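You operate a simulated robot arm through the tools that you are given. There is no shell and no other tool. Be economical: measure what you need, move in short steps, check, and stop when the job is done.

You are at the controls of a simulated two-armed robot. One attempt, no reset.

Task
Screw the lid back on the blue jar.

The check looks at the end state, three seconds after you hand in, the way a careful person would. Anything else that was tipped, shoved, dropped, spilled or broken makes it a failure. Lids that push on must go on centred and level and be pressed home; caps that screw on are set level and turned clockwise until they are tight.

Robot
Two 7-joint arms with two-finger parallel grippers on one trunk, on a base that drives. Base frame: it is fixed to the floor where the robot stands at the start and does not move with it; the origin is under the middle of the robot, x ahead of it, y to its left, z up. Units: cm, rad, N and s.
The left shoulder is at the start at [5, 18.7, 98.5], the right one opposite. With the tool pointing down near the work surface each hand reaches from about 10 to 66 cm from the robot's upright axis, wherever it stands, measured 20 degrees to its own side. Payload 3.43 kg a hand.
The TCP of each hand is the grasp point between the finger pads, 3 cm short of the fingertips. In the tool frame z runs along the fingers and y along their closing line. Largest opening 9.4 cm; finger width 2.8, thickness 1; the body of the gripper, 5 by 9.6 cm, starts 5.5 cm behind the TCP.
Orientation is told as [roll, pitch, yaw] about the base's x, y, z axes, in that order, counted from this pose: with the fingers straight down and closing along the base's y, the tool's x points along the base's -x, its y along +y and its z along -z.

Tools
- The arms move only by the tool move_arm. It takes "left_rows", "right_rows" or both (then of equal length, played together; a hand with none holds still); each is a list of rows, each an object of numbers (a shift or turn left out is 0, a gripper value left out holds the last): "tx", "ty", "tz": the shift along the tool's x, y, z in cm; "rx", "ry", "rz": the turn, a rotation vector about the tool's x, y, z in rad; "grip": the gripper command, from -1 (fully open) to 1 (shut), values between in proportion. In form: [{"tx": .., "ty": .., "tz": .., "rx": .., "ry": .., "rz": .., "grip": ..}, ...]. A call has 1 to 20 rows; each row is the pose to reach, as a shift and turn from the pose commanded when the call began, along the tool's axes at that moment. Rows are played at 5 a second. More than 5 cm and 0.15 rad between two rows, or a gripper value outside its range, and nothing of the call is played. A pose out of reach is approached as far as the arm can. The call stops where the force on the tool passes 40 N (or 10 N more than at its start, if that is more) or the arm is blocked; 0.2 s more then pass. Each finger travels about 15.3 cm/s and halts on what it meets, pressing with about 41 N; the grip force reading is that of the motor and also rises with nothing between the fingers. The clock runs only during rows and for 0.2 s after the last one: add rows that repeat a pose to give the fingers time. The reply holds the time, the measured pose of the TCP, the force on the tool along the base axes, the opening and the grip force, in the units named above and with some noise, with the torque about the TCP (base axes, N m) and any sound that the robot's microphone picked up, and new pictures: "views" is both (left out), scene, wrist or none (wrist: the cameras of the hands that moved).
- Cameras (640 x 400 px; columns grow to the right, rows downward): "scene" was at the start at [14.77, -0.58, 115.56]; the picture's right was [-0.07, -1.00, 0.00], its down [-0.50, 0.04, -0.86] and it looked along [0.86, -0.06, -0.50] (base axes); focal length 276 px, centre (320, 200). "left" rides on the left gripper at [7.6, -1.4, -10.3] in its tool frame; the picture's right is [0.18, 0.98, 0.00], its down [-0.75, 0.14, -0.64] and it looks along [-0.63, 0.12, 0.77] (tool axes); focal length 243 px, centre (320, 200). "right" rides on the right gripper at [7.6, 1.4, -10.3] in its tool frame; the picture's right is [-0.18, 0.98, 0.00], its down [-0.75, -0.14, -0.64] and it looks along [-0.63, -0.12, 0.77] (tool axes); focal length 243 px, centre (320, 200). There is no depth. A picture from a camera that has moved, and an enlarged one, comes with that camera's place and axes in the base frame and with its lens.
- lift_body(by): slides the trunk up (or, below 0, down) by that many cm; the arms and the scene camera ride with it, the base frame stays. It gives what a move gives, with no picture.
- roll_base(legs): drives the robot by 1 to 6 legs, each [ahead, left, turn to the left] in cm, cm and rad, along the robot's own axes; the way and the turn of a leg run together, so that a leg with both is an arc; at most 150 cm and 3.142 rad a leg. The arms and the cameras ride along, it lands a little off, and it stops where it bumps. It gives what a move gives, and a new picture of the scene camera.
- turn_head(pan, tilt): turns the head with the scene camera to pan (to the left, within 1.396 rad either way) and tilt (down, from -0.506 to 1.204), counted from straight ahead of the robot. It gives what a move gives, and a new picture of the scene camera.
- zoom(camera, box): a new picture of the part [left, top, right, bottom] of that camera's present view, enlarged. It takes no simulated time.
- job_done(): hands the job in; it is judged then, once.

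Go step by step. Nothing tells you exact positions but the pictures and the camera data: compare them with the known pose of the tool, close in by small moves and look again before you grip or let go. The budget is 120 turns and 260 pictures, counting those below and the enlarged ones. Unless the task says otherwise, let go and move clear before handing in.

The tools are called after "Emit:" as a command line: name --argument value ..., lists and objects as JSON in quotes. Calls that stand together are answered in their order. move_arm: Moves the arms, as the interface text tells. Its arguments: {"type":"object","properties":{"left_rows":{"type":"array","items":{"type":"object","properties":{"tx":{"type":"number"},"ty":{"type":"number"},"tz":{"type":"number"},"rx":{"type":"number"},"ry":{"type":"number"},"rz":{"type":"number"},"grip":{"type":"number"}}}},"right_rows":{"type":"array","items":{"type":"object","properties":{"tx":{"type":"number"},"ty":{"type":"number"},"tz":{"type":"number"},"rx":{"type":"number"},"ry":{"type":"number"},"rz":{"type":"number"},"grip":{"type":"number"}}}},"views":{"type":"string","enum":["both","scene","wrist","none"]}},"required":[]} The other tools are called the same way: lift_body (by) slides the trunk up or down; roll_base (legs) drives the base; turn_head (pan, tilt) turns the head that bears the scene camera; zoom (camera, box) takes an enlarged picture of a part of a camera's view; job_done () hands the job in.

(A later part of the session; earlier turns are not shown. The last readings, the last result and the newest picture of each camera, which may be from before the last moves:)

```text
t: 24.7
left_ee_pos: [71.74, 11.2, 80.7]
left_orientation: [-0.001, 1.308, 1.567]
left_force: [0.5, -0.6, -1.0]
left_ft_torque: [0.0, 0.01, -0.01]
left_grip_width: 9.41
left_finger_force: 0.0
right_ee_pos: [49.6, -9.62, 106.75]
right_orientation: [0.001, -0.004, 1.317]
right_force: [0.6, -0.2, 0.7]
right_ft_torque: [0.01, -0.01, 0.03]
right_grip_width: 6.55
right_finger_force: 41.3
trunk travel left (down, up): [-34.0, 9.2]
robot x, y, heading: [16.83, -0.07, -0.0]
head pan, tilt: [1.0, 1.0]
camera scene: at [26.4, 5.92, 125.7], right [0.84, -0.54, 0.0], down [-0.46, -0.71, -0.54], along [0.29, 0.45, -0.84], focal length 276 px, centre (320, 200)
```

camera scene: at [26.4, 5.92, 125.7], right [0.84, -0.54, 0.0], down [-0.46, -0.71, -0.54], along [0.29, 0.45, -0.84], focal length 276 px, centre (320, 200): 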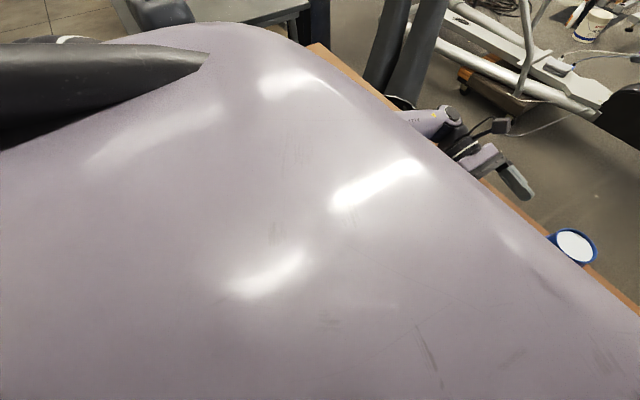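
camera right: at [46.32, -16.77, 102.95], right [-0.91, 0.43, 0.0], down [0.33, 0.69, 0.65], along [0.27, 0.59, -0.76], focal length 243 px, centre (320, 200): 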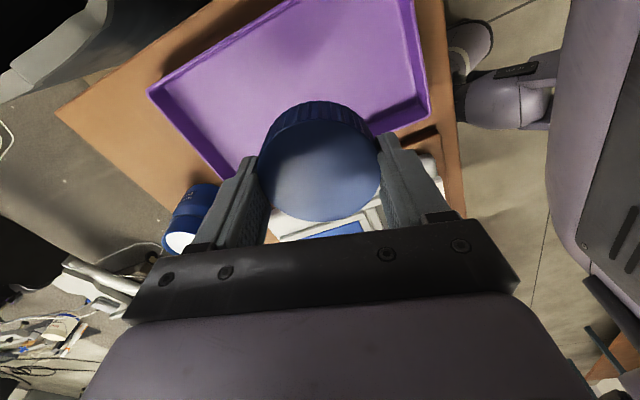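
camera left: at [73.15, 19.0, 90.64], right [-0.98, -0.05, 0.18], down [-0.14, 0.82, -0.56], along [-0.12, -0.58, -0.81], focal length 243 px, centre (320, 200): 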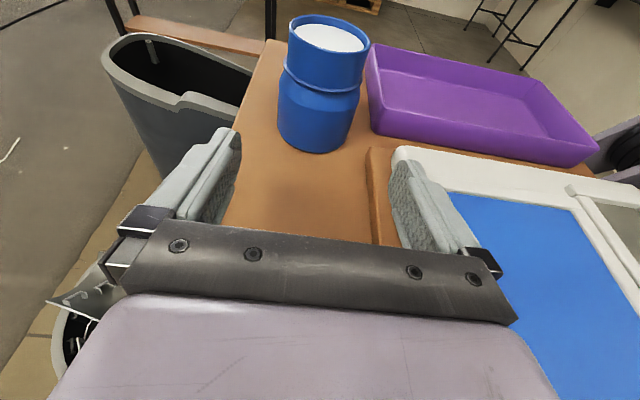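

That gave no useful view. I'll turn the head back and advance in small steps, using any shift of the still right hand as a contact indicator.

Emit:
turn_head --pan 0.45 --tilt 0.8

Emit:
move_arm --left_rows '[{"tz": 1.5}, {"tz": 3}, {"tz": 4}, {"tz": 4}]' --views "scene"

```text
t: 25.7
left_ee_pos: [71.77, 11.15, 80.8]
left_orientation: [-0.001, 1.308, 1.567]
left_force: [0.5, 0.6, -0.9]
left_ft_torque: [0.01, 0.03, -0.01]
left_grip_width: 9.39
left_finger_force: 0.1
right_ee_pos: [49.63, -9.73, 106.76]
right_orientation: [0.0, -0.005, 1.316]
right_force: [0.1, 0.1, -0.7]
right_ft_torque: [-0.02, -0.01, 0.02]
right_grip_width: 6.57
right_finger_force: 41.4
trunk travel left (down, up): [-34.0, 9.2]
robot x, y, heading: [16.8, 0.12, -0.004]
head pan, tilt: [0.45, 0.799]
camera scene: at [29.88, 3.57, 127.2], right [0.43, -0.9, 0.0], down [-0.65, -0.31, -0.7], along [0.63, 0.3, -0.72], focal length 276 px, centre (320, 200)
```

scene: 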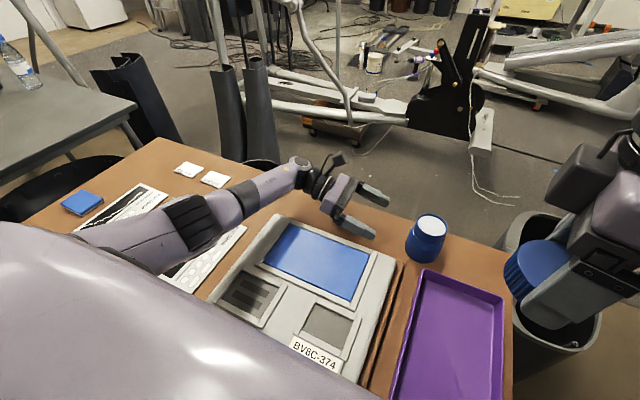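

```text
t: 26.7
left_ee_pos: [71.91, 7.33, 79.62]
left_orientation: [-0.002, 1.309, 1.566]
left_force: [-0.3, 0.0, 0.6]
left_ft_torque: [0.02, -0.02, 0.02]
left_grip_width: 9.38
left_finger_force: 0.0
right_ee_pos: [49.47, -9.67, 106.73]
right_orientation: [0.0, -0.005, 1.317]
right_force: [0.4, 1.2, -0.3]
right_ft_torque: [0.08, 0.03, 0.0]
right_grip_width: 6.56
right_finger_force: 40.6
trunk travel left (down, up): [-34.0, 9.2]
robot x, y, heading: [17.01, -0.38, 0.0]
head pan, tilt: [0.45, 0.799]
camera scene: at [29.89, 3.56, 127.21], right [0.43, -0.9, 0.0], down [-0.65, -0.31, -0.7], along [0.63, 0.3, -0.72], focal length 276 px, centre (320, 200)
```

scene: 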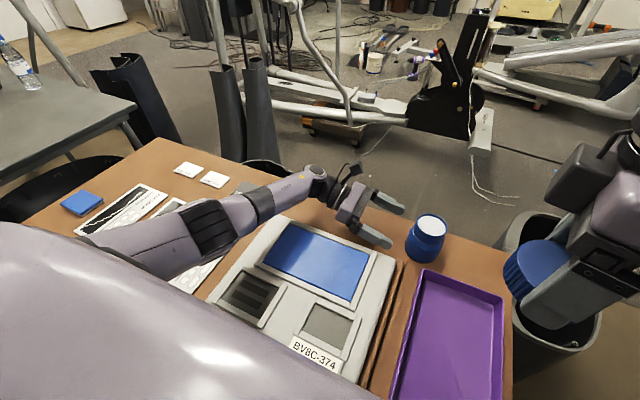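

It's tracking cleanly with no lean. I'll continue.

Emit:
move_arm --left_rows '[{"tz": 1.5}, {"tz": 3}, {"tz": 4}, {"tz": 4}]' --views "both"

```text
t: 27.7
left_ee_pos: [71.79, 3.45, 78.53]
left_orientation: [-0.004, 1.309, 1.567]
left_force: [0.1, 0.5, -0.8]
left_ft_torque: [0.03, 0.02, -0.02]
left_grip_width: 9.41
left_finger_force: 0.0
right_ee_pos: [49.6, -9.62, 106.8]
right_orientation: [0.0, -0.005, 1.316]
right_force: [-0.1, 0.9, -0.4]
right_ft_torque: [0.02, -0.01, 0.01]
right_grip_width: 6.57
right_finger_force: 41.5
trunk travel left (down, up): [-34.0, 9.2]
robot x, y, heading: [16.96, -0.22, -0.005]
head pan, tilt: [0.45, 0.799]
camera scene: at [29.89, 3.56, 127.21], right [0.43, -0.9, 0.0], down [-0.65, -0.31, -0.7], along [0.63, 0.3, -0.72], focal length 276 px, centre (320, 200)
camera left: at [73.16, 11.3, 88.56], right [-0.98, -0.05, 0.18], down [-0.14, 0.82, -0.56], along [-0.12, -0.58, -0.81], focal length 243 px, centre (320, 200)
```

scene: 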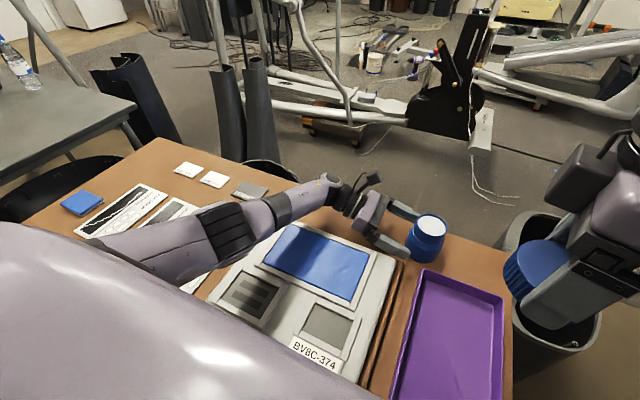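
left: 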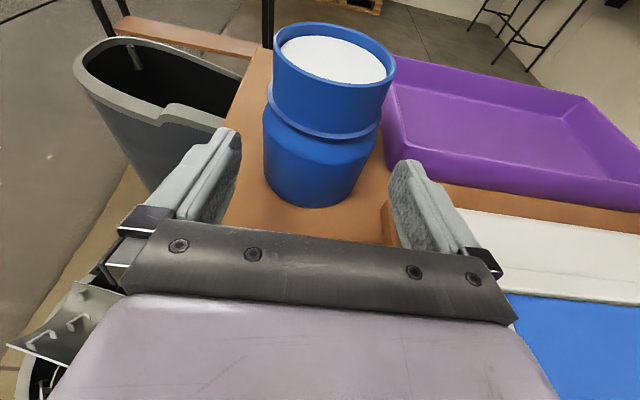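

Clear, and centred between the fingers. I'll advance the last 5 cm around the body.

Emit:
move_arm --left_rows '[{"tz": 1.5}, {"tz": 3}, {"tz": 4.2}, {"tz": 4.9}, {"tz": 4.9}]' --views "both"

```text
t: 28.9
left_ee_pos: [71.57, -1.31, 77.39]
left_orientation: [0.0, 1.31, 1.569]
left_force: [-0.1, -0.5, 1.0]
left_ft_torque: [0.0, 0.0, 0.0]
left_grip_width: 9.41
left_finger_force: 0.1
right_ee_pos: [49.6, -9.63, 106.75]
right_orientation: [0.001, -0.005, 1.315]
right_force: [-0.5, -0.2, -0.6]
right_ft_torque: [-0.01, 0.04, 0.02]
right_grip_width: 6.58
right_finger_force: 40.9
trunk travel left (down, up): [-34.0, 9.2]
robot x, y, heading: [17.0, -0.02, 0.001]
head pan, tilt: [0.45, 0.799]
camera scene: at [29.89, 3.56, 127.21], right [0.43, -0.9, 0.0], down [-0.65, -0.31, -0.7], along [0.63, 0.3, -0.72], focal length 276 px, centre (320, 200)
camera left: at [72.89, 6.58, 87.36], right [-0.98, -0.05, 0.18], down [-0.14, 0.82, -0.56], along [-0.12, -0.58, -0.81], focal length 243 px, centre (320, 200)
```

scene: 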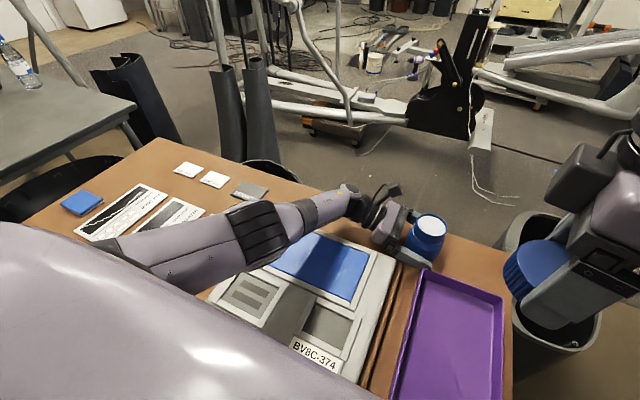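
left: 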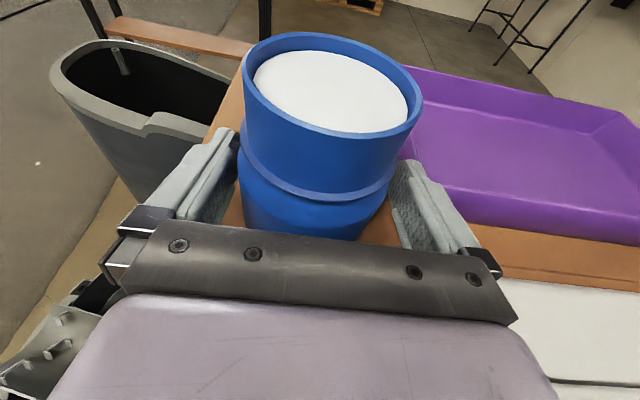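

The jar axis is at x≈72.0 and the hand at 71.6. I'll nudge 0.35 cm forward and close gently on the body.

Emit:
move_arm --left_rows '[{"ty": -0.35}, {"ty": -0.35, "grip": -0.7}, {"ty": -0.35, "grip": -0.6}, {"ty": -0.35, "grip": -0.5}, {"ty": -0.35, "grip": -0.4}, {"ty": -0.35, "grip": -0.3}, {"ty": -0.35, "grip": 0.2}, {"ty": -0.35, "grip": 1}, {"ty": -0.35, "grip": 1}]' --views "both"

```text
t: 30.9
left_ee_pos: [71.59, -1.3, 77.48]
left_orientation: [-0.002, 1.309, 1.567]
left_force: [2.6, -0.3, 0.9]
left_ft_torque: [-0.02, -0.08, -0.01]
left_grip_width: 7.54
left_finger_force: 41.1
left hand out of reach, approached as far as the arm can: row 1, 2, 3, 4, 5, 6, 7, 8, 9
right_ee_pos: [49.63, -9.71, 106.79]
right_orientation: [0.0, -0.004, 1.316]
right_force: [0.4, -0.3, -0.7]
right_ft_torque: [0.0, -0.04, 0.01]
right_grip_width: 6.55
right_finger_force: 41.0
trunk travel left (down, up): [-34.0, 9.2]
robot x, y, heading: [16.81, 0.13, -0.001]
head pan, tilt: [0.45, 0.799]
camera scene: at [29.89, 3.57, 127.21], right [0.43, -0.9, 0.0], down [-0.65, -0.31, -0.7], along [0.63, 0.3, -0.72], focal length 276 px, centre (320, 200)
camera left: at [72.9, 6.6, 87.35], right [-0.98, -0.05, 0.18], down [-0.14, 0.81, -0.56], along [-0.12, -0.58, -0.81], focal length 243 px, centre (320, 200)
```

scene: 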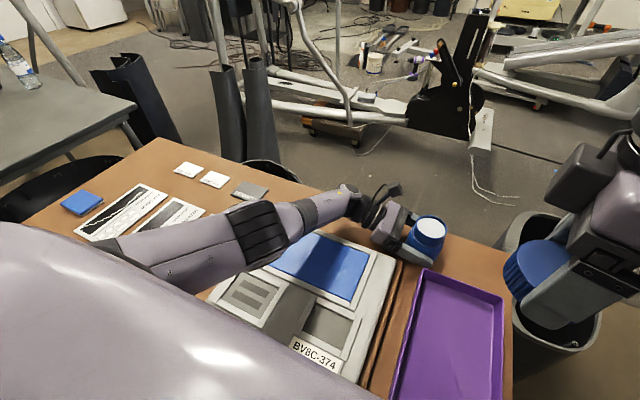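
left: 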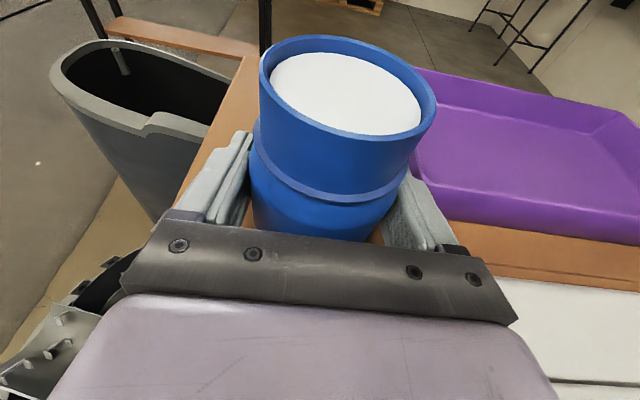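

The jar is held (7.5 cm wide), with its axis now about (71.55, -1.35). I'll zoom in to fix the rim centre more accurately before bringing the lid over.

Emit:
zoom --camera "scene" --box '[380, 195, 476, 275]'

Emit:
zoom --camera "left" --box '[220, 20, 460, 170]'

Emit:
zoom --camera "right" --box '[180, 60, 480, 260]'

```text
5.00 times, centred on (428, 235) of scene
camera zoom: at [29.89, 3.57, 127.21], right [0.43, -0.9, 0.0], down [-0.65, -0.31, -0.7], along [0.63, 0.3, -0.72], focal length 1382 px, centre (-220, 25)
```

zoom: 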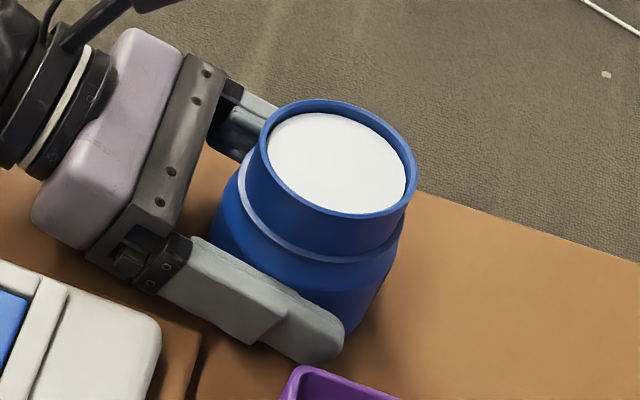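

```text
2.67 times, centred on (340, 95) of left
camera zoom: at [72.9, 6.6, 87.35], right [-0.98, -0.05, 0.18], down [-0.14, 0.81, -0.56], along [-0.12, -0.58, -0.81], focal length 647 px, centre (267, 480)
```

zoom: 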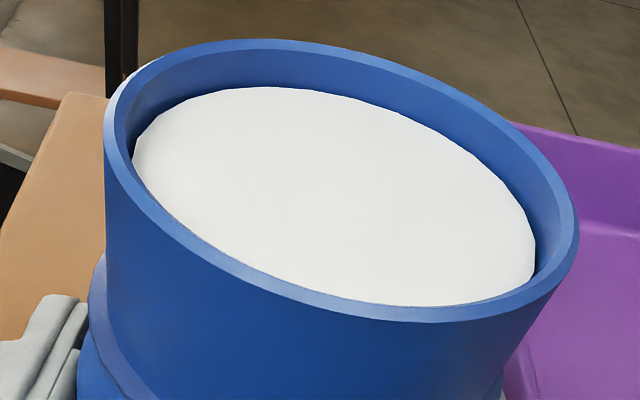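

```text
2.00 times, centred on (330, 160) of right
camera zoom: at [46.33, -16.77, 116.94], right [-0.91, 0.43, 0.0], down [0.33, 0.69, 0.65], along [0.27, 0.59, -0.76], focal length 485 px, centre (300, 280)
```

zoom: 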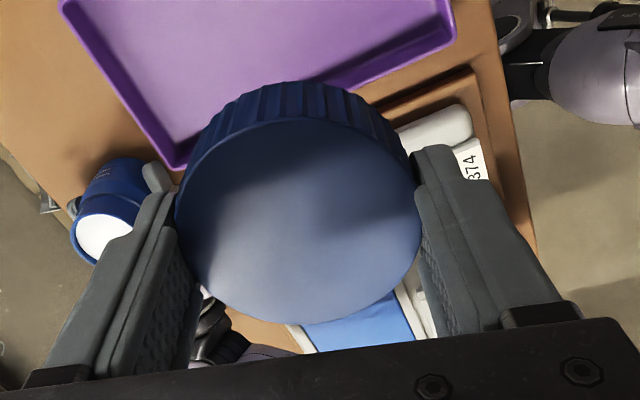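

The rim centre is at (71.55, -1.55, 83.0), and the lid sits centred at the right TCP, with its bottom about 3.45 cm below the TCP. I'll bring the lid over the jar at a safe height.

Emit:
move_arm --right_rows '[{"tx": -1.9, "ty": -2.7, "tz": 1}, {"tx": -3.8, "ty": -5.5, "tz": 2}, {"tx": -5.7, "ty": -8.2, "tz": 3}, {"tx": -7.6, "ty": -11, "tz": 5}, {"tx": -9.5, "ty": -13.7, "tz": 7}, {"tx": -11.5, "ty": -16.5, "tz": 9}, {"tx": -13.37, "ty": -19.2, "tz": 11}, {"tx": -13.37, "ty": -19.2, "tz": 13.7}, {"tx": -13.37, "ty": -19.2, "tz": 13.7}]' --views "wrist"

Emit:
turn_head --pan 0.1 --tilt 0.7

```text
t: 32.9
left_ee_pos: [71.43, -1.28, 77.46]
left_orientation: [-0.002, 1.309, 1.567]
left_force: [-0.6, 0.0, 1.0]
left_ft_torque: [-0.05, -0.05, -0.03]
left_grip_width: 7.49
left_finger_force: 40.9
right_ee_pos: [55.86, -7.24, 104.77]
right_orientation: [0.001, -0.006, 1.317]
right_force: [0.5, -0.3, -0.2]
right_ft_torque: [-0.01, 0.01, 0.02]
right_grip_width: 6.59
right_finger_force: 40.8
right hand out of reach, approached as far as the arm can: row 3, 4, 5, 6, 7, 8, 9
trunk travel left (down, up): [-34.0, 9.2]
robot x, y, heading: [16.76, -0.18, 0.002]
head pan, tilt: [0.45, 0.799]
camera right: at [52.51, -14.47, 114.96], right [-0.9, 0.43, 0.0], down [0.33, 0.69, 0.65], along [0.27, 0.58, -0.76], focal length 243 px, centre (320, 200)
```

right: 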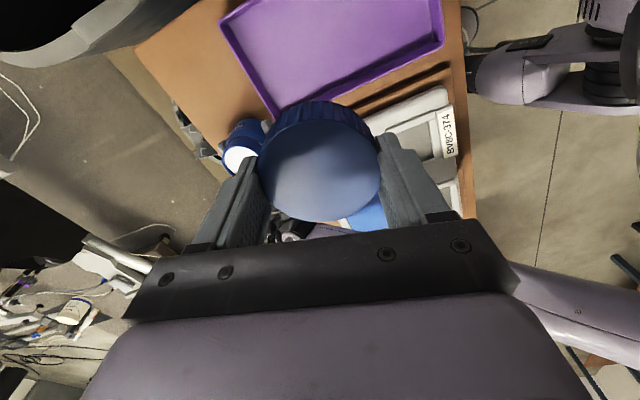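

```text
t: 33.7
left_ee_pos: [71.53, -1.32, 77.4]
left_orientation: [-0.001, 1.307, 1.568]
left_force: [0.1, -1.2, 0.4]
left_ft_torque: [-0.01, -0.04, -0.02]
left_grip_width: 7.5
left_finger_force: 40.9
right_ee_pos: [55.82, -7.38, 104.61]
right_orientation: [0.0, -0.004, 1.317]
right_force: [-0.5, 0.2, -0.6]
right_ft_torque: [0.0, 0.0, 0.0]
right_grip_width: 6.57
right_finger_force: 40.8
trunk travel left (down, up): [-34.0, 9.2]
robot x, y, heading: [16.65, 0.17, -0.001]
head pan, tilt: [0.099, 0.7]
camera scene: at [31.07, 0.89, 128.03], right [0.1, -1.0, 0.0], down [-0.64, -0.06, -0.76], along [0.76, 0.08, -0.64], focal length 276 px, centre (320, 200)
```

scene: 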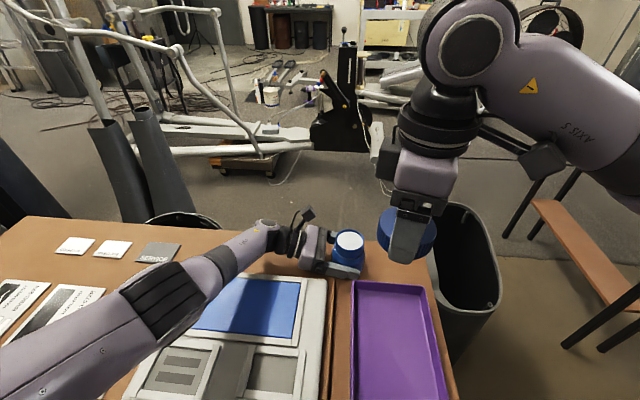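

The wrist limit blocks yaw 1.3 this far out. I'll carry the lid over while turning back to yaw ≈0.65.

Emit:
move_arm --right_rows '[{"rz": 0.13}, {"tx": -1.4, "ty": -2, "tz": 0.5, "rz": 0.26}, {"tx": -2.8, "ty": -4, "tz": 1, "rz": 0.39}, {"tx": -4.2, "ty": -6, "tz": 2, "rz": 0.52}, {"tx": -5.6, "ty": -8, "tz": 4, "rz": 0.65}, {"tx": -7, "ty": -10, "tz": 6, "rz": 0.65}, {"tx": -8.3, "ty": -12, "tz": 8, "rz": 0.65}, {"tx": -9.55, "ty": -13.75, "tz": 10, "rz": 0.65}, {"tx": -9.55, "ty": -13.75, "tz": 11.6, "rz": 0.65}, {"tx": -9.55, "ty": -13.75, "tz": 11.6, "rz": 0.65}]'

```text
t: 35.9
left_ee_pos: [71.48, -1.37, 77.34]
left_orientation: [-0.003, 1.309, 1.568]
left_force: [-0.3, -0.2, -1.1]
left_ft_torque: [0.01, -0.04, -0.04]
left_grip_width: 7.51
left_finger_force: 41.1
right_ee_pos: [71.41, -1.82, 93.35]
right_orientation: [0.003, -0.002, 0.667]
right_force: [-0.2, -0.6, -0.8]
right_ft_torque: [-0.01, 0.02, 0.04]
right_grip_width: 6.59
right_finger_force: 41.2
trunk travel left (down, up): [-34.0, 9.2]
robot x, y, heading: [16.75, 0.2, -0.003]
head pan, tilt: [0.099, 0.7]
camera scene: at [31.07, 0.89, 128.03], right [0.1, -1.0, 0.0], down [-0.64, -0.06, -0.76], along [0.76, 0.07, -0.64], focal length 276 px, centre (320, 200)
camera right: at [64.62, -5.44, 103.65], right [-0.46, 0.89, 0.0], down [0.68, 0.35, 0.64], along [0.57, 0.3, -0.76], focal length 243 px, centre (320, 200)
```

scene: 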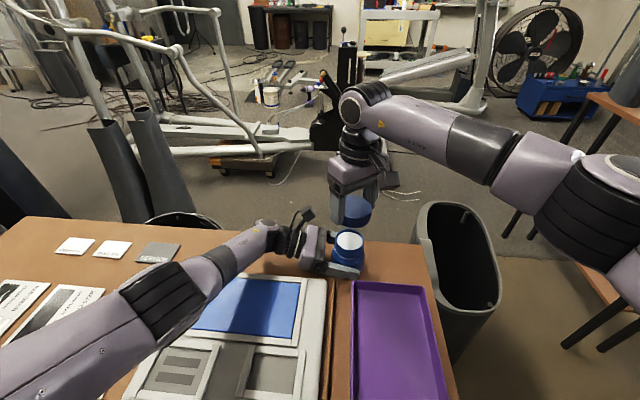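
right: 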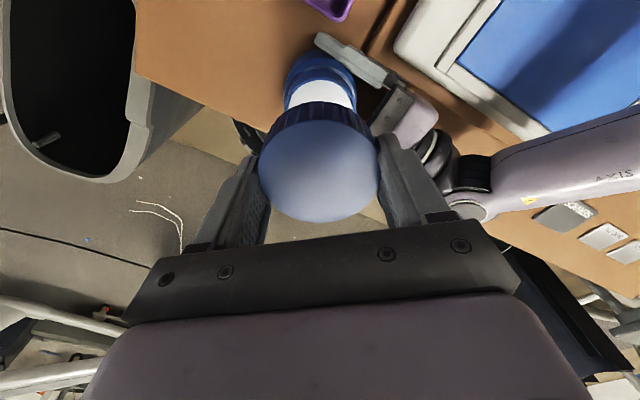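

The lid is right above the jar. I'll lower it to about 1 cm above the rim with a small centring correction.

Emit:
move_arm --right_rows '[{"tx": -0.28, "ty": 0.12, "tz": 2}, {"tx": -0.28, "ty": 0.12, "tz": 4}, {"tx": -0.28, "ty": 0.12, "tz": 5.7}, {"tx": -0.28, "ty": 0.12, "tz": 5.7}]' --views "wrist"

Emit:
zoom --camera "scene" --box '[300, 190, 396, 286]'

Emit:
zoom --camera "left" --box '[160, 0, 560, 250]'

```text
t: 36.9
left_ee_pos: [71.62, -1.4, 77.41]
left_orientation: [0.001, 1.307, 1.568]
left_force: [0.0, 0.1, 0.4]
left_ft_torque: [0.05, -0.09, -0.02]
left_grip_width: 7.51
left_finger_force: 41.0
right_ee_pos: [71.68, -1.6, 87.88]
right_orientation: [0.002, -0.004, 0.668]
right_force: [0.2, -0.7, 0.3]
right_ft_torque: [0.02, 0.03, 0.0]
right_grip_width: 6.57
right_finger_force: 41.5
trunk travel left (down, up): [-34.0, 9.2]
robot x, y, heading: [16.81, 0.02, -0.001]
head pan, tilt: [0.099, 0.7]
camera right: at [64.78, -5.19, 97.99], right [-0.46, 0.89, 0.0], down [0.68, 0.35, 0.64], along [0.57, 0.3, -0.76], focal length 243 px, centre (320, 200)
```

right: 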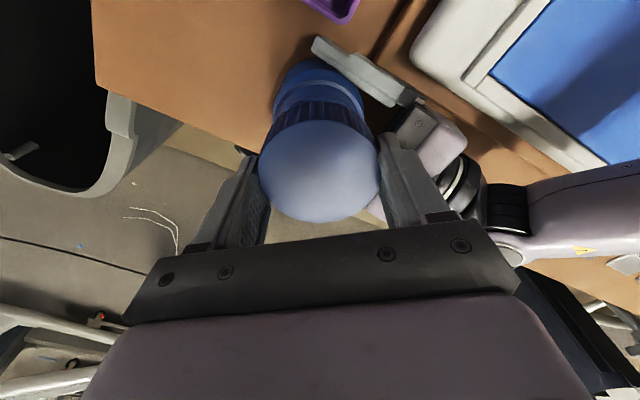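

```text
4.17 times, centred on (348, 238) of scene
camera zoom: at [31.07, 0.9, 128.03], right [0.1, -1.0, 0.0], down [-0.64, -0.06, -0.76], along [0.76, 0.07, -0.64], focal length 1151 px, centre (203, 42)
```

zoom: 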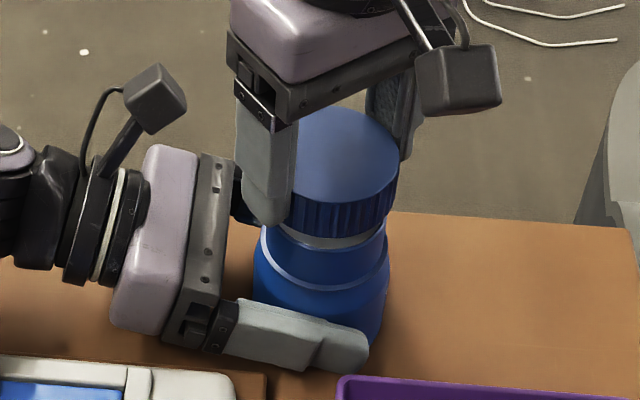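

```text
1.60 times, centred on (360, 125) of left
camera zoom: at [72.9, 6.59, 87.35], right [-0.98, -0.05, 0.18], down [-0.14, 0.81, -0.56], along [-0.12, -0.58, -0.81], focal length 388 px, centre (256, 320)
```

zoom: 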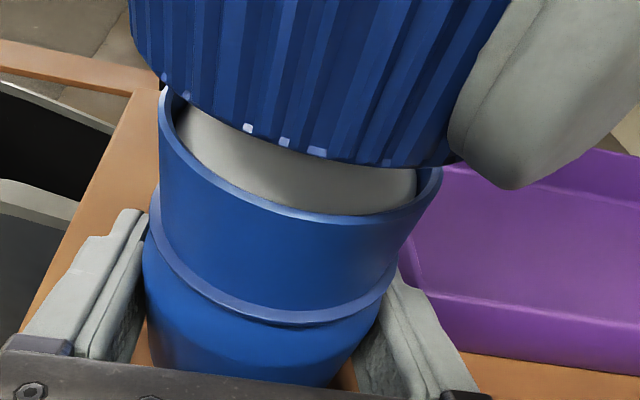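

The lid looks level and concentric with the neck in both views. I'll lower it gently until it touches.

Emit:
move_arm --right_rows '[{"tz": 0.4}, {"tz": 0.8}, {"tz": 1.1}, {"tz": 1.3}]' --views "none"

Emit:
zoom --camera "left" --box '[160, 0, 560, 250]'

```text
t: 37.9
left_ee_pos: [71.49, -1.28, 77.54]
left_orientation: [-0.001, 1.311, 1.567]
left_force: [0.9, 0.2, 0.4]
left_ft_torque: [0.04, -0.11, -0.01]
left_grip_width: 7.49
left_finger_force: 40.5
right_ee_pos: [71.62, -1.61, 86.5]
right_orientation: [0.003, -0.004, 0.666]
right_force: [-0.5, 0.1, -0.2]
right_ft_torque: [0.0, 0.02, 0.0]
right_grip_width: 6.57
right_finger_force: 41.3
trunk travel left (down, up): [-34.0, 9.2]
robot x, y, heading: [16.9, 0.2, -0.005]
head pan, tilt: [0.099, 0.7]
```

```text
1.60 times, centred on (360, 125) of left
camera zoom: at [72.9, 6.59, 87.35], right [-0.98, -0.05, 0.18], down [-0.14, 0.81, -0.56], along [-0.12, -0.58, -0.81], focal length 388 px, centre (256, 320)
```

zoom: 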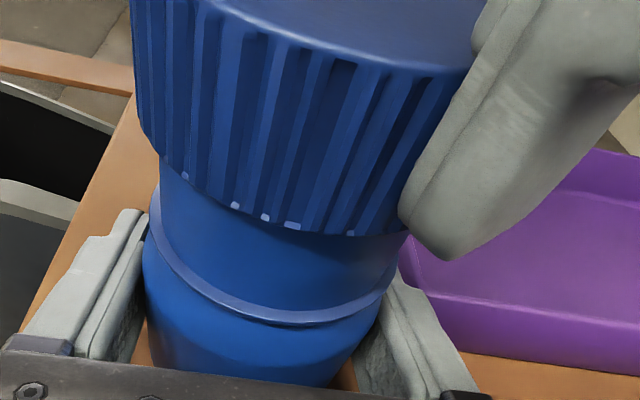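

There's no contact yet and the lid already overlaps the rim. I'll keep lowering in small steps.

Emit:
move_arm --right_rows '[{"tz": 0.2}, {"tz": 0.4}, {"tz": 0.6}]' --views "none"

Emit:
zoom --camera "left" --box '[160, 0, 560, 250]'

Emit:
zoom --camera "scene" --box '[300, 190, 396, 286]'

```text
t: 38.7
left_ee_pos: [71.68, -1.23, 77.36]
left_orientation: [-0.001, 1.309, 1.568]
left_force: [0.6, 0.0, 0.5]
left_ft_torque: [0.04, -0.11, -0.01]
left_grip_width: 7.52
left_finger_force: 40.5
right_ee_pos: [71.7, -1.61, 85.94]
right_orientation: [0.004, -0.003, 0.667]
right_force: [-0.4, 0.7, 0.0]
right_ft_torque: [-0.01, 0.02, 0.02]
right_grip_width: 6.54
right_finger_force: 41.0
trunk travel left (down, up): [-34.0, 9.2]
robot x, y, heading: [16.96, 0.25, -0.001]
head pan, tilt: [0.099, 0.7]
```

```text
1.60 times, centred on (360, 125) of left
camera zoom: at [72.9, 6.59, 87.35], right [-0.98, -0.05, 0.18], down [-0.14, 0.81, -0.56], along [-0.12, -0.58, -0.81], focal length 388 px, centre (256, 320)
```

zoom: 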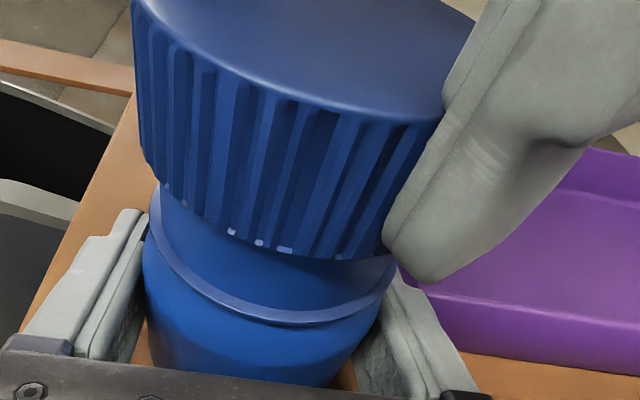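

```text
4.17 times, centred on (348, 238) of scene
camera zoom: at [31.08, 0.9, 128.03], right [0.1, -1.0, 0.0], down [-0.64, -0.06, -0.76], along [0.76, 0.07, -0.64], focal length 1151 px, centre (203, 42)
```

zoom: 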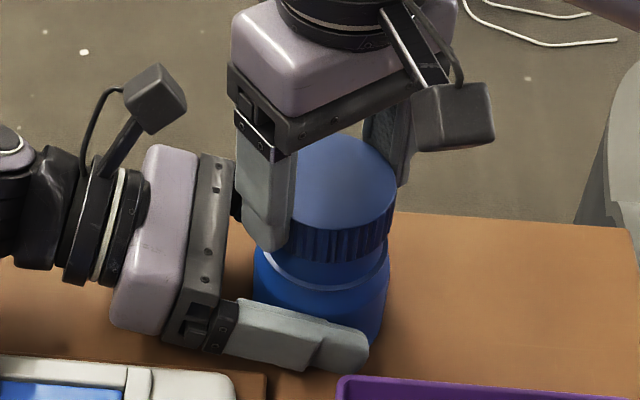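

The lid is sliding freely over the neck. I'll continue until the threads meet.

Emit:
move_arm --right_rows '[{"tz": 0.15}, {"tz": 0.3}, {"tz": 0.45}, {"tz": 0.6}]' --views "none"

```text
t: 39.7
left_ee_pos: [71.53, -1.25, 77.35]
left_orientation: [0.0, 1.311, 1.567]
left_force: [0.2, 0.7, -0.7]
left_ft_torque: [0.08, -0.11, -0.01]
left_grip_width: 7.52
left_finger_force: 40.9
right_ee_pos: [71.52, -1.51, 85.23]
right_orientation: [0.003, -0.004, 0.666]
right_force: [-0.4, 0.6, -0.5]
right_ft_torque: [0.0, -0.01, -0.03]
right_grip_width: 6.54
right_finger_force: 41.2
trunk travel left (down, up): [-34.0, 9.2]
robot x, y, heading: [17.28, 0.33, -0.002]
head pan, tilt: [0.099, 0.7]
```

Emit:
move_arm --right_rows '[{"tz": 0.1}, {"tz": 0.2}, {"tz": 0.3}, {"tz": 0.4}]' --views "none"

Emit:
zoom --camera "left" --box '[160, 0, 560, 250]'

```text
t: 40.7
left_ee_pos: [71.59, -1.28, 77.55]
left_orientation: [-0.003, 1.31, 1.567]
left_force: [1.3, 0.6, 0.0]
left_ft_torque: [0.03, -0.11, 0.01]
left_grip_width: 7.49
left_finger_force: 40.8
right_ee_pos: [71.61, -1.51, 84.85]
right_orientation: [0.003, -0.003, 0.665]
right_force: [0.2, -0.2, 0.2]
right_ft_torque: [0.01, 0.01, -0.03]
right_grip_width: 6.58
right_finger_force: 40.9
trunk travel left (down, up): [-34.0, 9.2]
robot x, y, heading: [17.19, 0.18, 0.001]
head pan, tilt: [0.099, 0.7]
```

```text
1.60 times, centred on (360, 125) of left
camera zoom: at [72.9, 6.59, 87.35], right [-0.98, -0.05, 0.18], down [-0.14, 0.81, -0.56], along [-0.12, -0.58, -0.81], focal length 388 px, centre (256, 320)
```

zoom: 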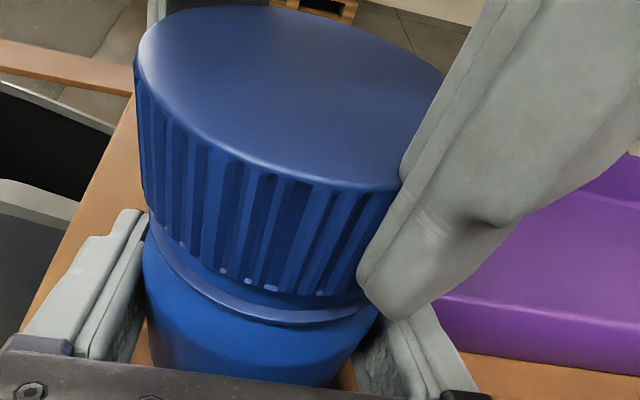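

There's about 0.4 cm left above the collar and still no force. I'll keep feeling downwards.

Emit:
move_arm --right_rows '[{"tz": 0.1}, {"tz": 0.2}, {"tz": 0.3}, {"tz": 0.3}]' --views "none"

Emit:
zoom --camera "left" --box '[160, 0, 560, 250]'

```text
t: 41.7
left_ee_pos: [71.5, -1.32, 77.42]
left_orientation: [-0.002, 1.308, 1.566]
left_force: [1.2, 0.7, 0.1]
left_ft_torque: [-0.02, -0.14, -0.04]
left_grip_width: 7.48
left_finger_force: 41.1
right_ee_pos: [71.59, -1.59, 84.49]
right_orientation: [0.006, -0.004, 0.667]
right_force: [0.3, -1.0, -0.3]
right_ft_torque: [-0.03, 0.03, -0.02]
right_grip_width: 6.55
right_finger_force: 40.8
trunk travel left (down, up): [-34.0, 9.2]
robot x, y, heading: [17.13, -0.14, -0.002]
head pan, tilt: [0.099, 0.7]
```

```text
1.60 times, centred on (360, 125) of left
camera zoom: at [72.9, 6.59, 87.35], right [-0.98, -0.05, 0.18], down [-0.14, 0.82, -0.56], along [-0.12, -0.58, -0.81], focal length 388 px, centre (256, 320)
```

zoom: 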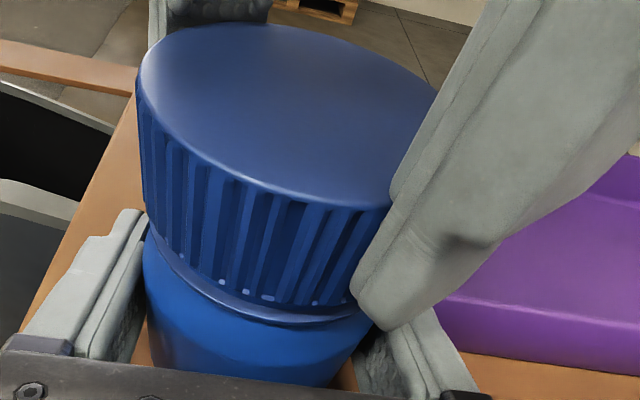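

Emit:
move_arm --right_rows '[{"tz": 0.1}, {"tz": 0.2}, {"tz": 0.3}, {"tz": 0.3}]' --views "none"

Emit:
zoom --camera "left" --box '[160, 0, 560, 250]'

```text
t: 42.7
left_ee_pos: [71.46, -1.27, 77.34]
left_orientation: [-0.003, 1.308, 1.571]
left_force: [8.0, 1.5, -1.6]
left_ft_torque: [-0.36, 0.33, -0.01]
left_grip_width: 7.5
left_finger_force: 40.9
right_ee_pos: [71.56, -1.59, 84.4]
right_orientation: [0.002, -0.004, 0.667]
right_force: [-9.2, -7.7, 12.5]
right_ft_torque: [-0.41, 0.09, 0.0]
right_grip_width: 6.58
right_finger_force: 41.2
trunk travel left (down, up): [-34.0, 9.2]
robot x, y, heading: [16.57, 0.06, 0.001]
head pan, tilt: [0.099, 0.7]
```

```text
1.60 times, centred on (360, 125) of left
camera zoom: at [72.88, 6.62, 87.36], right [-0.98, -0.05, 0.18], down [-0.14, 0.82, -0.56], along [-0.12, -0.58, -0.81], focal length 388 px, centre (256, 320)
```

zoom: 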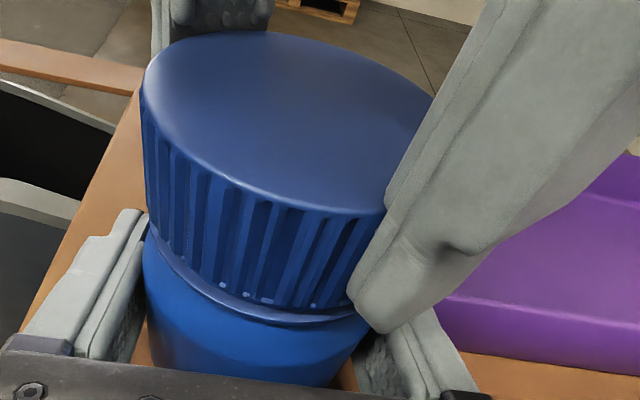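

The threads have met (12 N, with a little side force). I'll ease off slightly, re-centre by 1 mm and begin turning clockwise.

Emit:
move_arm --right_rows '[{"tx": 0.12, "tz": -0.1}, {"tx": 0.12, "tz": -0.1, "rz": 0.12}, {"tx": 0.12, "tz": -0.08, "rz": 0.25}, {"tx": 0.12, "tz": -0.06, "rz": 0.38}, {"tx": 0.12, "tz": -0.04, "rz": 0.5}, {"tx": 0.12, "tz": -0.02, "rz": 0.62}, {"tx": 0.12, "tz": 0, "rz": 0.75}]' --views "none"

Emit:
zoom --camera "left" --box '[160, 0, 560, 250]'

```text
t: 44.3
left_ee_pos: [71.46, -1.31, 77.38]
left_orientation: [0.001, 1.31, 1.569]
left_force: [-2.7, 5.5, 0.0]
left_ft_torque: [0.13, -0.1, -0.03]
left_grip_width: 7.51
left_finger_force: 41.0
right_ee_pos: [71.6, -1.67, 84.25]
right_orientation: [0.006, -0.003, -0.086]
right_force: [2.0, -2.8, 4.4]
right_ft_torque: [-0.38, -0.3, 0.01]
right_grip_width: 6.55
right_finger_force: 40.8
trunk travel left (down, up): [-34.0, 9.2]
robot x, y, heading: [16.87, -0.05, -0.0]
head pan, tilt: [0.099, 0.7]
```

```text
1.60 times, centred on (360, 125) of left
camera zoom: at [72.85, 6.6, 87.35], right [-0.98, -0.05, 0.18], down [-0.14, 0.81, -0.56], along [-0.12, -0.58, -0.81], focal length 388 px, centre (256, 320)
```

zoom: 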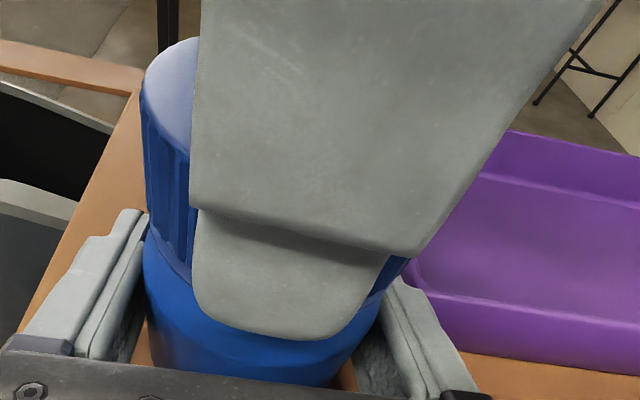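

It turned freely with about 4 N of down-force. I'll continue clockwise while feeding down slightly.

Emit:
move_arm --right_rows '[{"tz": 0.01, "rz": 0.13}, {"tz": 0.02, "rz": 0.26}, {"tz": 0.03, "rz": 0.39}, {"tz": 0.04, "rz": 0.52}, {"tz": 0.05, "rz": 0.65}, {"tz": 0.06, "rz": 0.78}, {"tz": 0.07, "rz": 0.91}, {"tz": 0.08, "rz": 1.04}, {"tz": 0.09, "rz": 1.17}, {"tz": 0.1, "rz": 1.3}]' --views "scene"

Emit:
zoom --camera "left" --box '[160, 0, 560, 250]'

```text
t: 46.5
left_ee_pos: [71.49, -1.24, 77.37]
left_orientation: [-0.003, 1.308, 1.567]
left_force: [-6.3, 11.5, -0.1]
left_ft_torque: [-0.51, -0.11, -0.08]
left_grip_width: 7.49
left_finger_force: 40.8
right_ee_pos: [71.38, -1.75, 84.23]
right_orientation: [0.002, 0.003, -1.387]
right_force: [4.8, -14.3, 6.5]
right_ft_torque: [-0.78, -0.19, 0.03]
right_grip_width: 6.55
right_finger_force: 41.0
trunk travel left (down, up): [-34.0, 9.2]
robot x, y, heading: [17.09, -0.18, -0.003]
head pan, tilt: [0.099, 0.7]
camera scene: at [31.01, 0.87, 128.04], right [0.1, -1.0, 0.0], down [-0.64, -0.06, -0.77], along [0.76, 0.07, -0.64], focal length 276 px, centre (320, 200)
```

scene: 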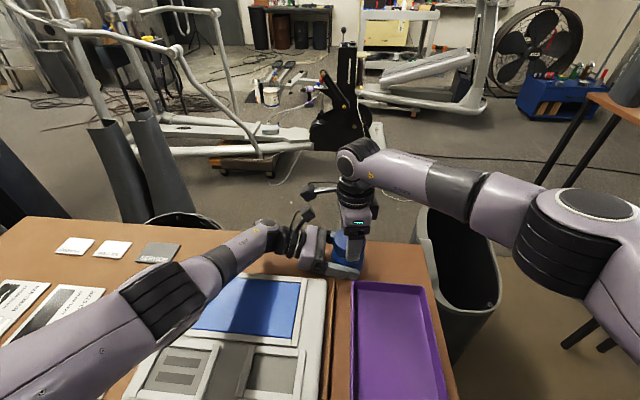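

```text
1.60 times, centred on (360, 125) of left
camera zoom: at [72.86, 6.63, 87.36], right [-0.98, -0.05, 0.18], down [-0.14, 0.82, -0.56], along [-0.12, -0.58, -0.81], focal length 388 px, centre (256, 320)
```

zoom: 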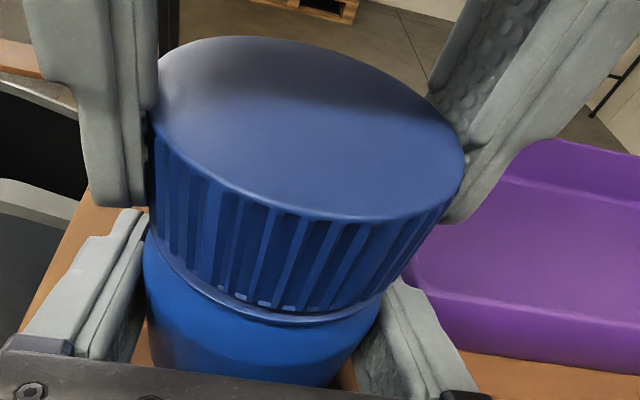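

The lid has turned about 2 rad, with some side load from a slight eccentricity. I'll let go (which relaxes it), rise above the lid, turn back and look before re-gripping.

Emit:
move_arm --right_rows '[{"grip": -0.7}, {"grip": -0.7}, {"tz": -1.5, "grip": -0.7}, {"tz": -3, "grip": -0.7}, {"tz": -3, "rz": -0.14}, {"tz": -3, "rz": -0.28}, {"tz": -3, "rz": -0.42}, {"tz": -3, "rz": -0.56}, {"tz": -3, "rz": -0.7}, {"tz": -3, "rz": -0.84}, {"tz": -3, "rz": -0.98}, {"tz": -3, "rz": -1.12}, {"tz": -3, "rz": -1.26}, {"tz": -3, "rz": -1.4}, {"tz": -3, "rz": -1.54}, {"tz": -3, "rz": -1.68}, {"tz": -3, "rz": -1.82}, {"tz": -3, "rz": -1.96}, {"tz": -3, "rz": -2.1}]' --views "both"

Emit:
zoom --camera "left" --box '[160, 0, 560, 250]'

Emit:
zoom --camera "scene" --box '[300, 190, 396, 286]'

```text
t: 50.5
left_ee_pos: [71.59, -1.27, 77.3]
left_orientation: [-0.001, 1.308, 1.568]
left_force: [0.3, -0.5, 0.1]
left_ft_torque: [-0.01, -0.1, -0.02]
left_grip_width: 7.5
left_finger_force: 40.6
right_ee_pos: [71.46, -1.65, 87.17]
right_orientation: [0.003, -0.005, 0.72]
right_force: [0.1, -0.9, 0.0]
right_ft_torque: [-0.02, 0.0, 0.02]
right_grip_width: 7.97
right_finger_force: 0.1
trunk travel left (down, up): [-34.0, 9.2]
robot x, y, heading: [16.8, 0.02, 0.004]
head pan, tilt: [0.099, 0.7]
camera scene: at [31.08, 0.89, 128.03], right [0.1, -1.0, 0.0], down [-0.64, -0.06, -0.76], along [0.76, 0.07, -0.64], focal length 276 px, centre (320, 200)
camera right: at [64.86, -5.67, 97.4], right [-0.51, 0.86, 0.0], down [0.66, 0.39, 0.64], along [0.55, 0.33, -0.76], focal length 243 px, centre (320, 200)
```

scene: 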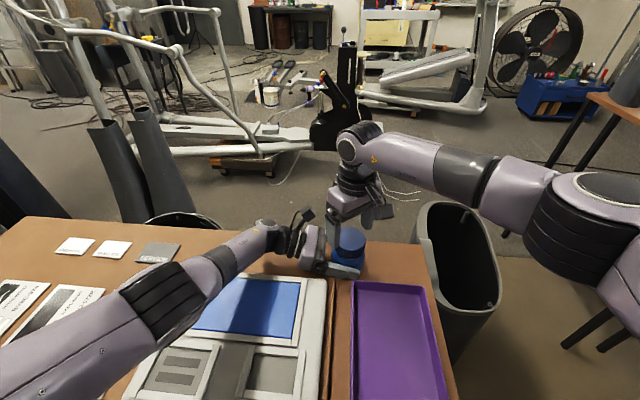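
right: 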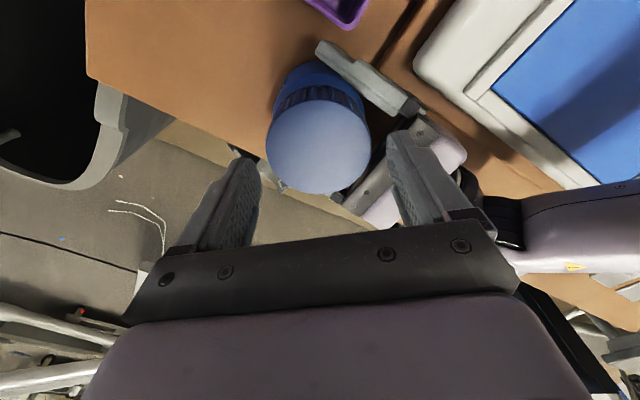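

```text
1.60 times, centred on (360, 125) of left
camera zoom: at [72.9, 6.58, 87.35], right [-0.98, -0.05, 0.18], down [-0.14, 0.82, -0.56], along [-0.12, -0.58, -0.81], focal length 388 px, centre (256, 320)
```

zoom: 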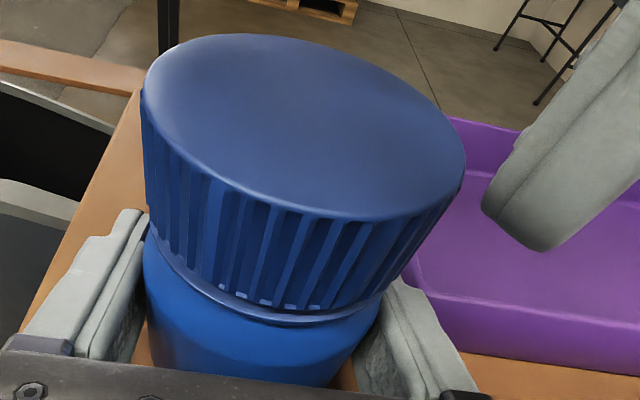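

```text
4.17 times, centred on (348, 238) of scene
camera zoom: at [31.08, 0.89, 128.03], right [0.1, -1.0, 0.0], down [-0.64, -0.06, -0.76], along [0.76, 0.07, -0.64], focal length 1151 px, centre (203, 42)
```

zoom: 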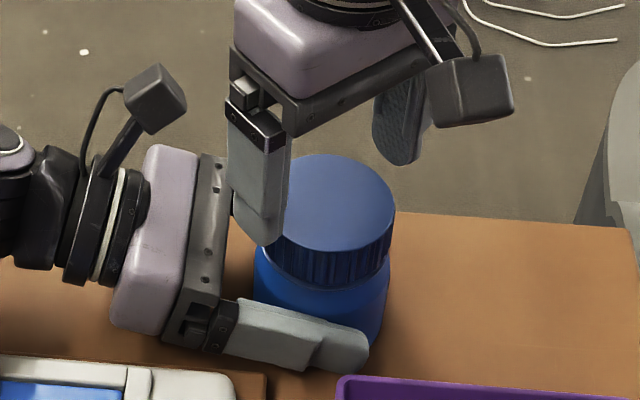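

The lid sits level and well centred under the hand. I'll re-grip at yaw 0.72 and turn clockwise again with a light down-feed.

Emit:
move_arm --right_rows '[{"tx": 0.1, "tz": 1.5}, {"tx": 0.1, "tz": 2.8}, {"tx": 0.1, "tz": 2.8, "grip": 0}, {"tx": 0.1, "tz": 2.8, "grip": 1}, {"tx": 0.1, "tz": 2.8, "grip": 1}, {"tx": 0.1, "tz": 2.85, "rz": 0.14}, {"tx": 0.1, "tz": 2.86, "rz": 0.28}, {"tx": 0.1, "tz": 2.87, "rz": 0.42}, {"tx": 0.1, "tz": 2.88, "rz": 0.56}, {"tx": 0.1, "tz": 2.89, "rz": 0.7}, {"tx": 0.1, "tz": 2.9, "rz": 0.84}, {"tx": 0.1, "tz": 2.91, "rz": 0.98}, {"tx": 0.1, "tz": 2.92, "rz": 1.12}, {"tx": 0.1, "tz": 2.93, "rz": 1.26}, {"tx": 0.1, "tz": 2.94, "rz": 1.4}, {"tx": 0.1, "tz": 2.95, "rz": 1.54}, {"tx": 0.1, "tz": 2.96, "rz": 1.68}, {"tx": 0.1, "tz": 2.97, "rz": 1.82}, {"tx": 0.1, "tz": 2.98, "rz": 1.96}, {"tx": 0.1, "tz": 3.0, "rz": 2.1}]' --views "none"

Emit:
zoom --camera "left" --box '[160, 0, 560, 250]'

```text
t: 54.7
left_ee_pos: [71.51, -1.41, 77.35]
left_orientation: [0.0, 1.31, 1.569]
left_force: [4.7, 7.5, -0.5]
left_ft_torque: [0.17, 0.28, -0.77]
left_grip_width: 7.26
left_finger_force: 40.9
right_ee_pos: [71.35, -1.49, 84.21]
right_orientation: [0.002, 0.008, -1.381]
right_force: [-2.9, -5.2, 3.6]
right_ft_torque: [-0.31, -0.06, 0.71]
right_grip_width: 6.58
right_finger_force: 40.7
trunk travel left (down, up): [-34.0, 9.2]
robot x, y, heading: [16.91, -0.05, 0.001]
head pan, tilt: [0.099, 0.7]
```

```text
1.60 times, centred on (360, 125) of left
camera zoom: at [72.9, 6.54, 87.34], right [-0.98, -0.05, 0.18], down [-0.14, 0.81, -0.56], along [-0.12, -0.58, -0.81], focal length 388 px, centre (256, 320)
```

zoom: 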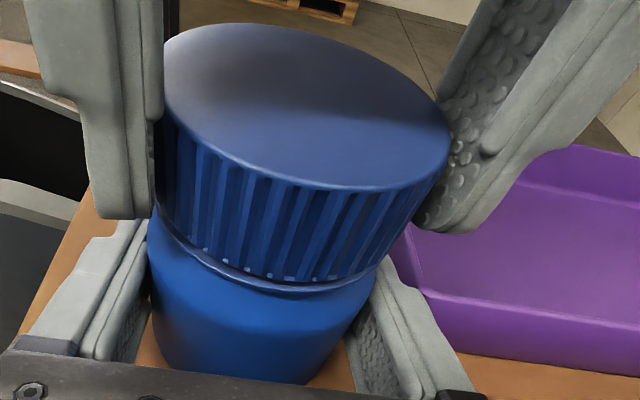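

The torque has risen to 0.7 N·m, so it's tightening, but the left grip width changed a little. I'll check whether the jar moved or lifted.

Emit:
zoom --camera "scene" --box '[300, 190, 396, 286]'

Emit:
zoom --camera "left" --box '[0, 0, 640, 400]'

Emit:
zoom --camera "right" --box '[0, 0, 640, 400]'

```text
4.17 times, centred on (348, 238) of scene
camera zoom: at [31.07, 0.9, 128.02], right [0.1, -1.0, 0.0], down [-0.64, -0.06, -0.77], along [0.76, 0.07, -0.64], focal length 1151 px, centre (203, 42)
```

zoom: 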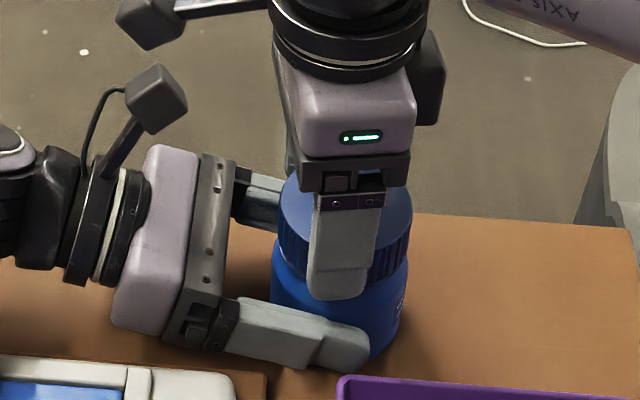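

```text
1.00 times, centred on (320, 200) of left (not enlarged: the box is as wide or as high as the picture)
camera zoom: at [72.9, 6.54, 87.34], right [-0.98, -0.05, 0.18], down [-0.14, 0.81, -0.56], along [-0.12, -0.58, -0.81], focal length 243 px, centre (320, 200)
```

zoom: 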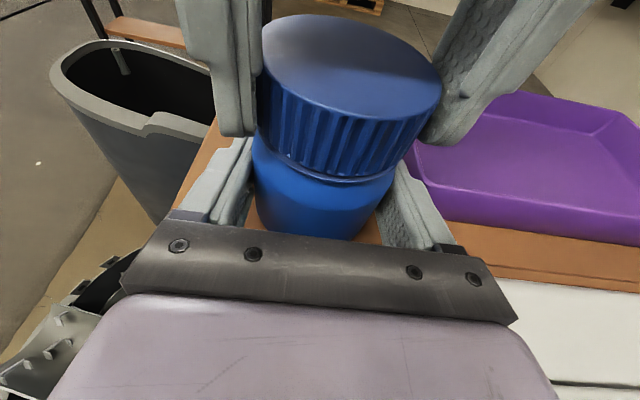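

```text
1.00 times, centred on (320, 200) of right (not enlarged: the box is as wide or as high as the picture)
camera zoom: at [71.38, 6.12, 94.48], right [1.0, 0.0, 0.0], down [0.0, -0.77, 0.64], along [0.0, -0.64, -0.77], focal length 243 px, centre (320, 200)
```

zoom: 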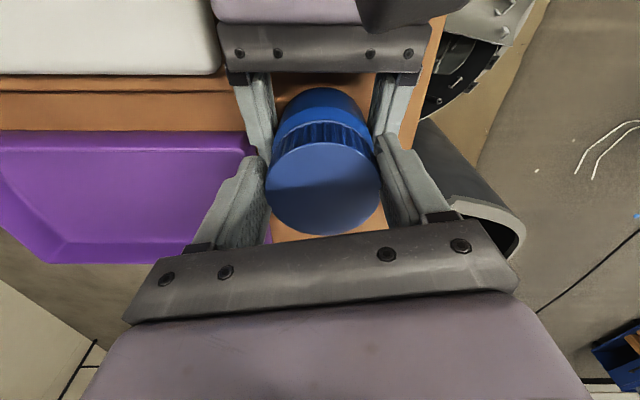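

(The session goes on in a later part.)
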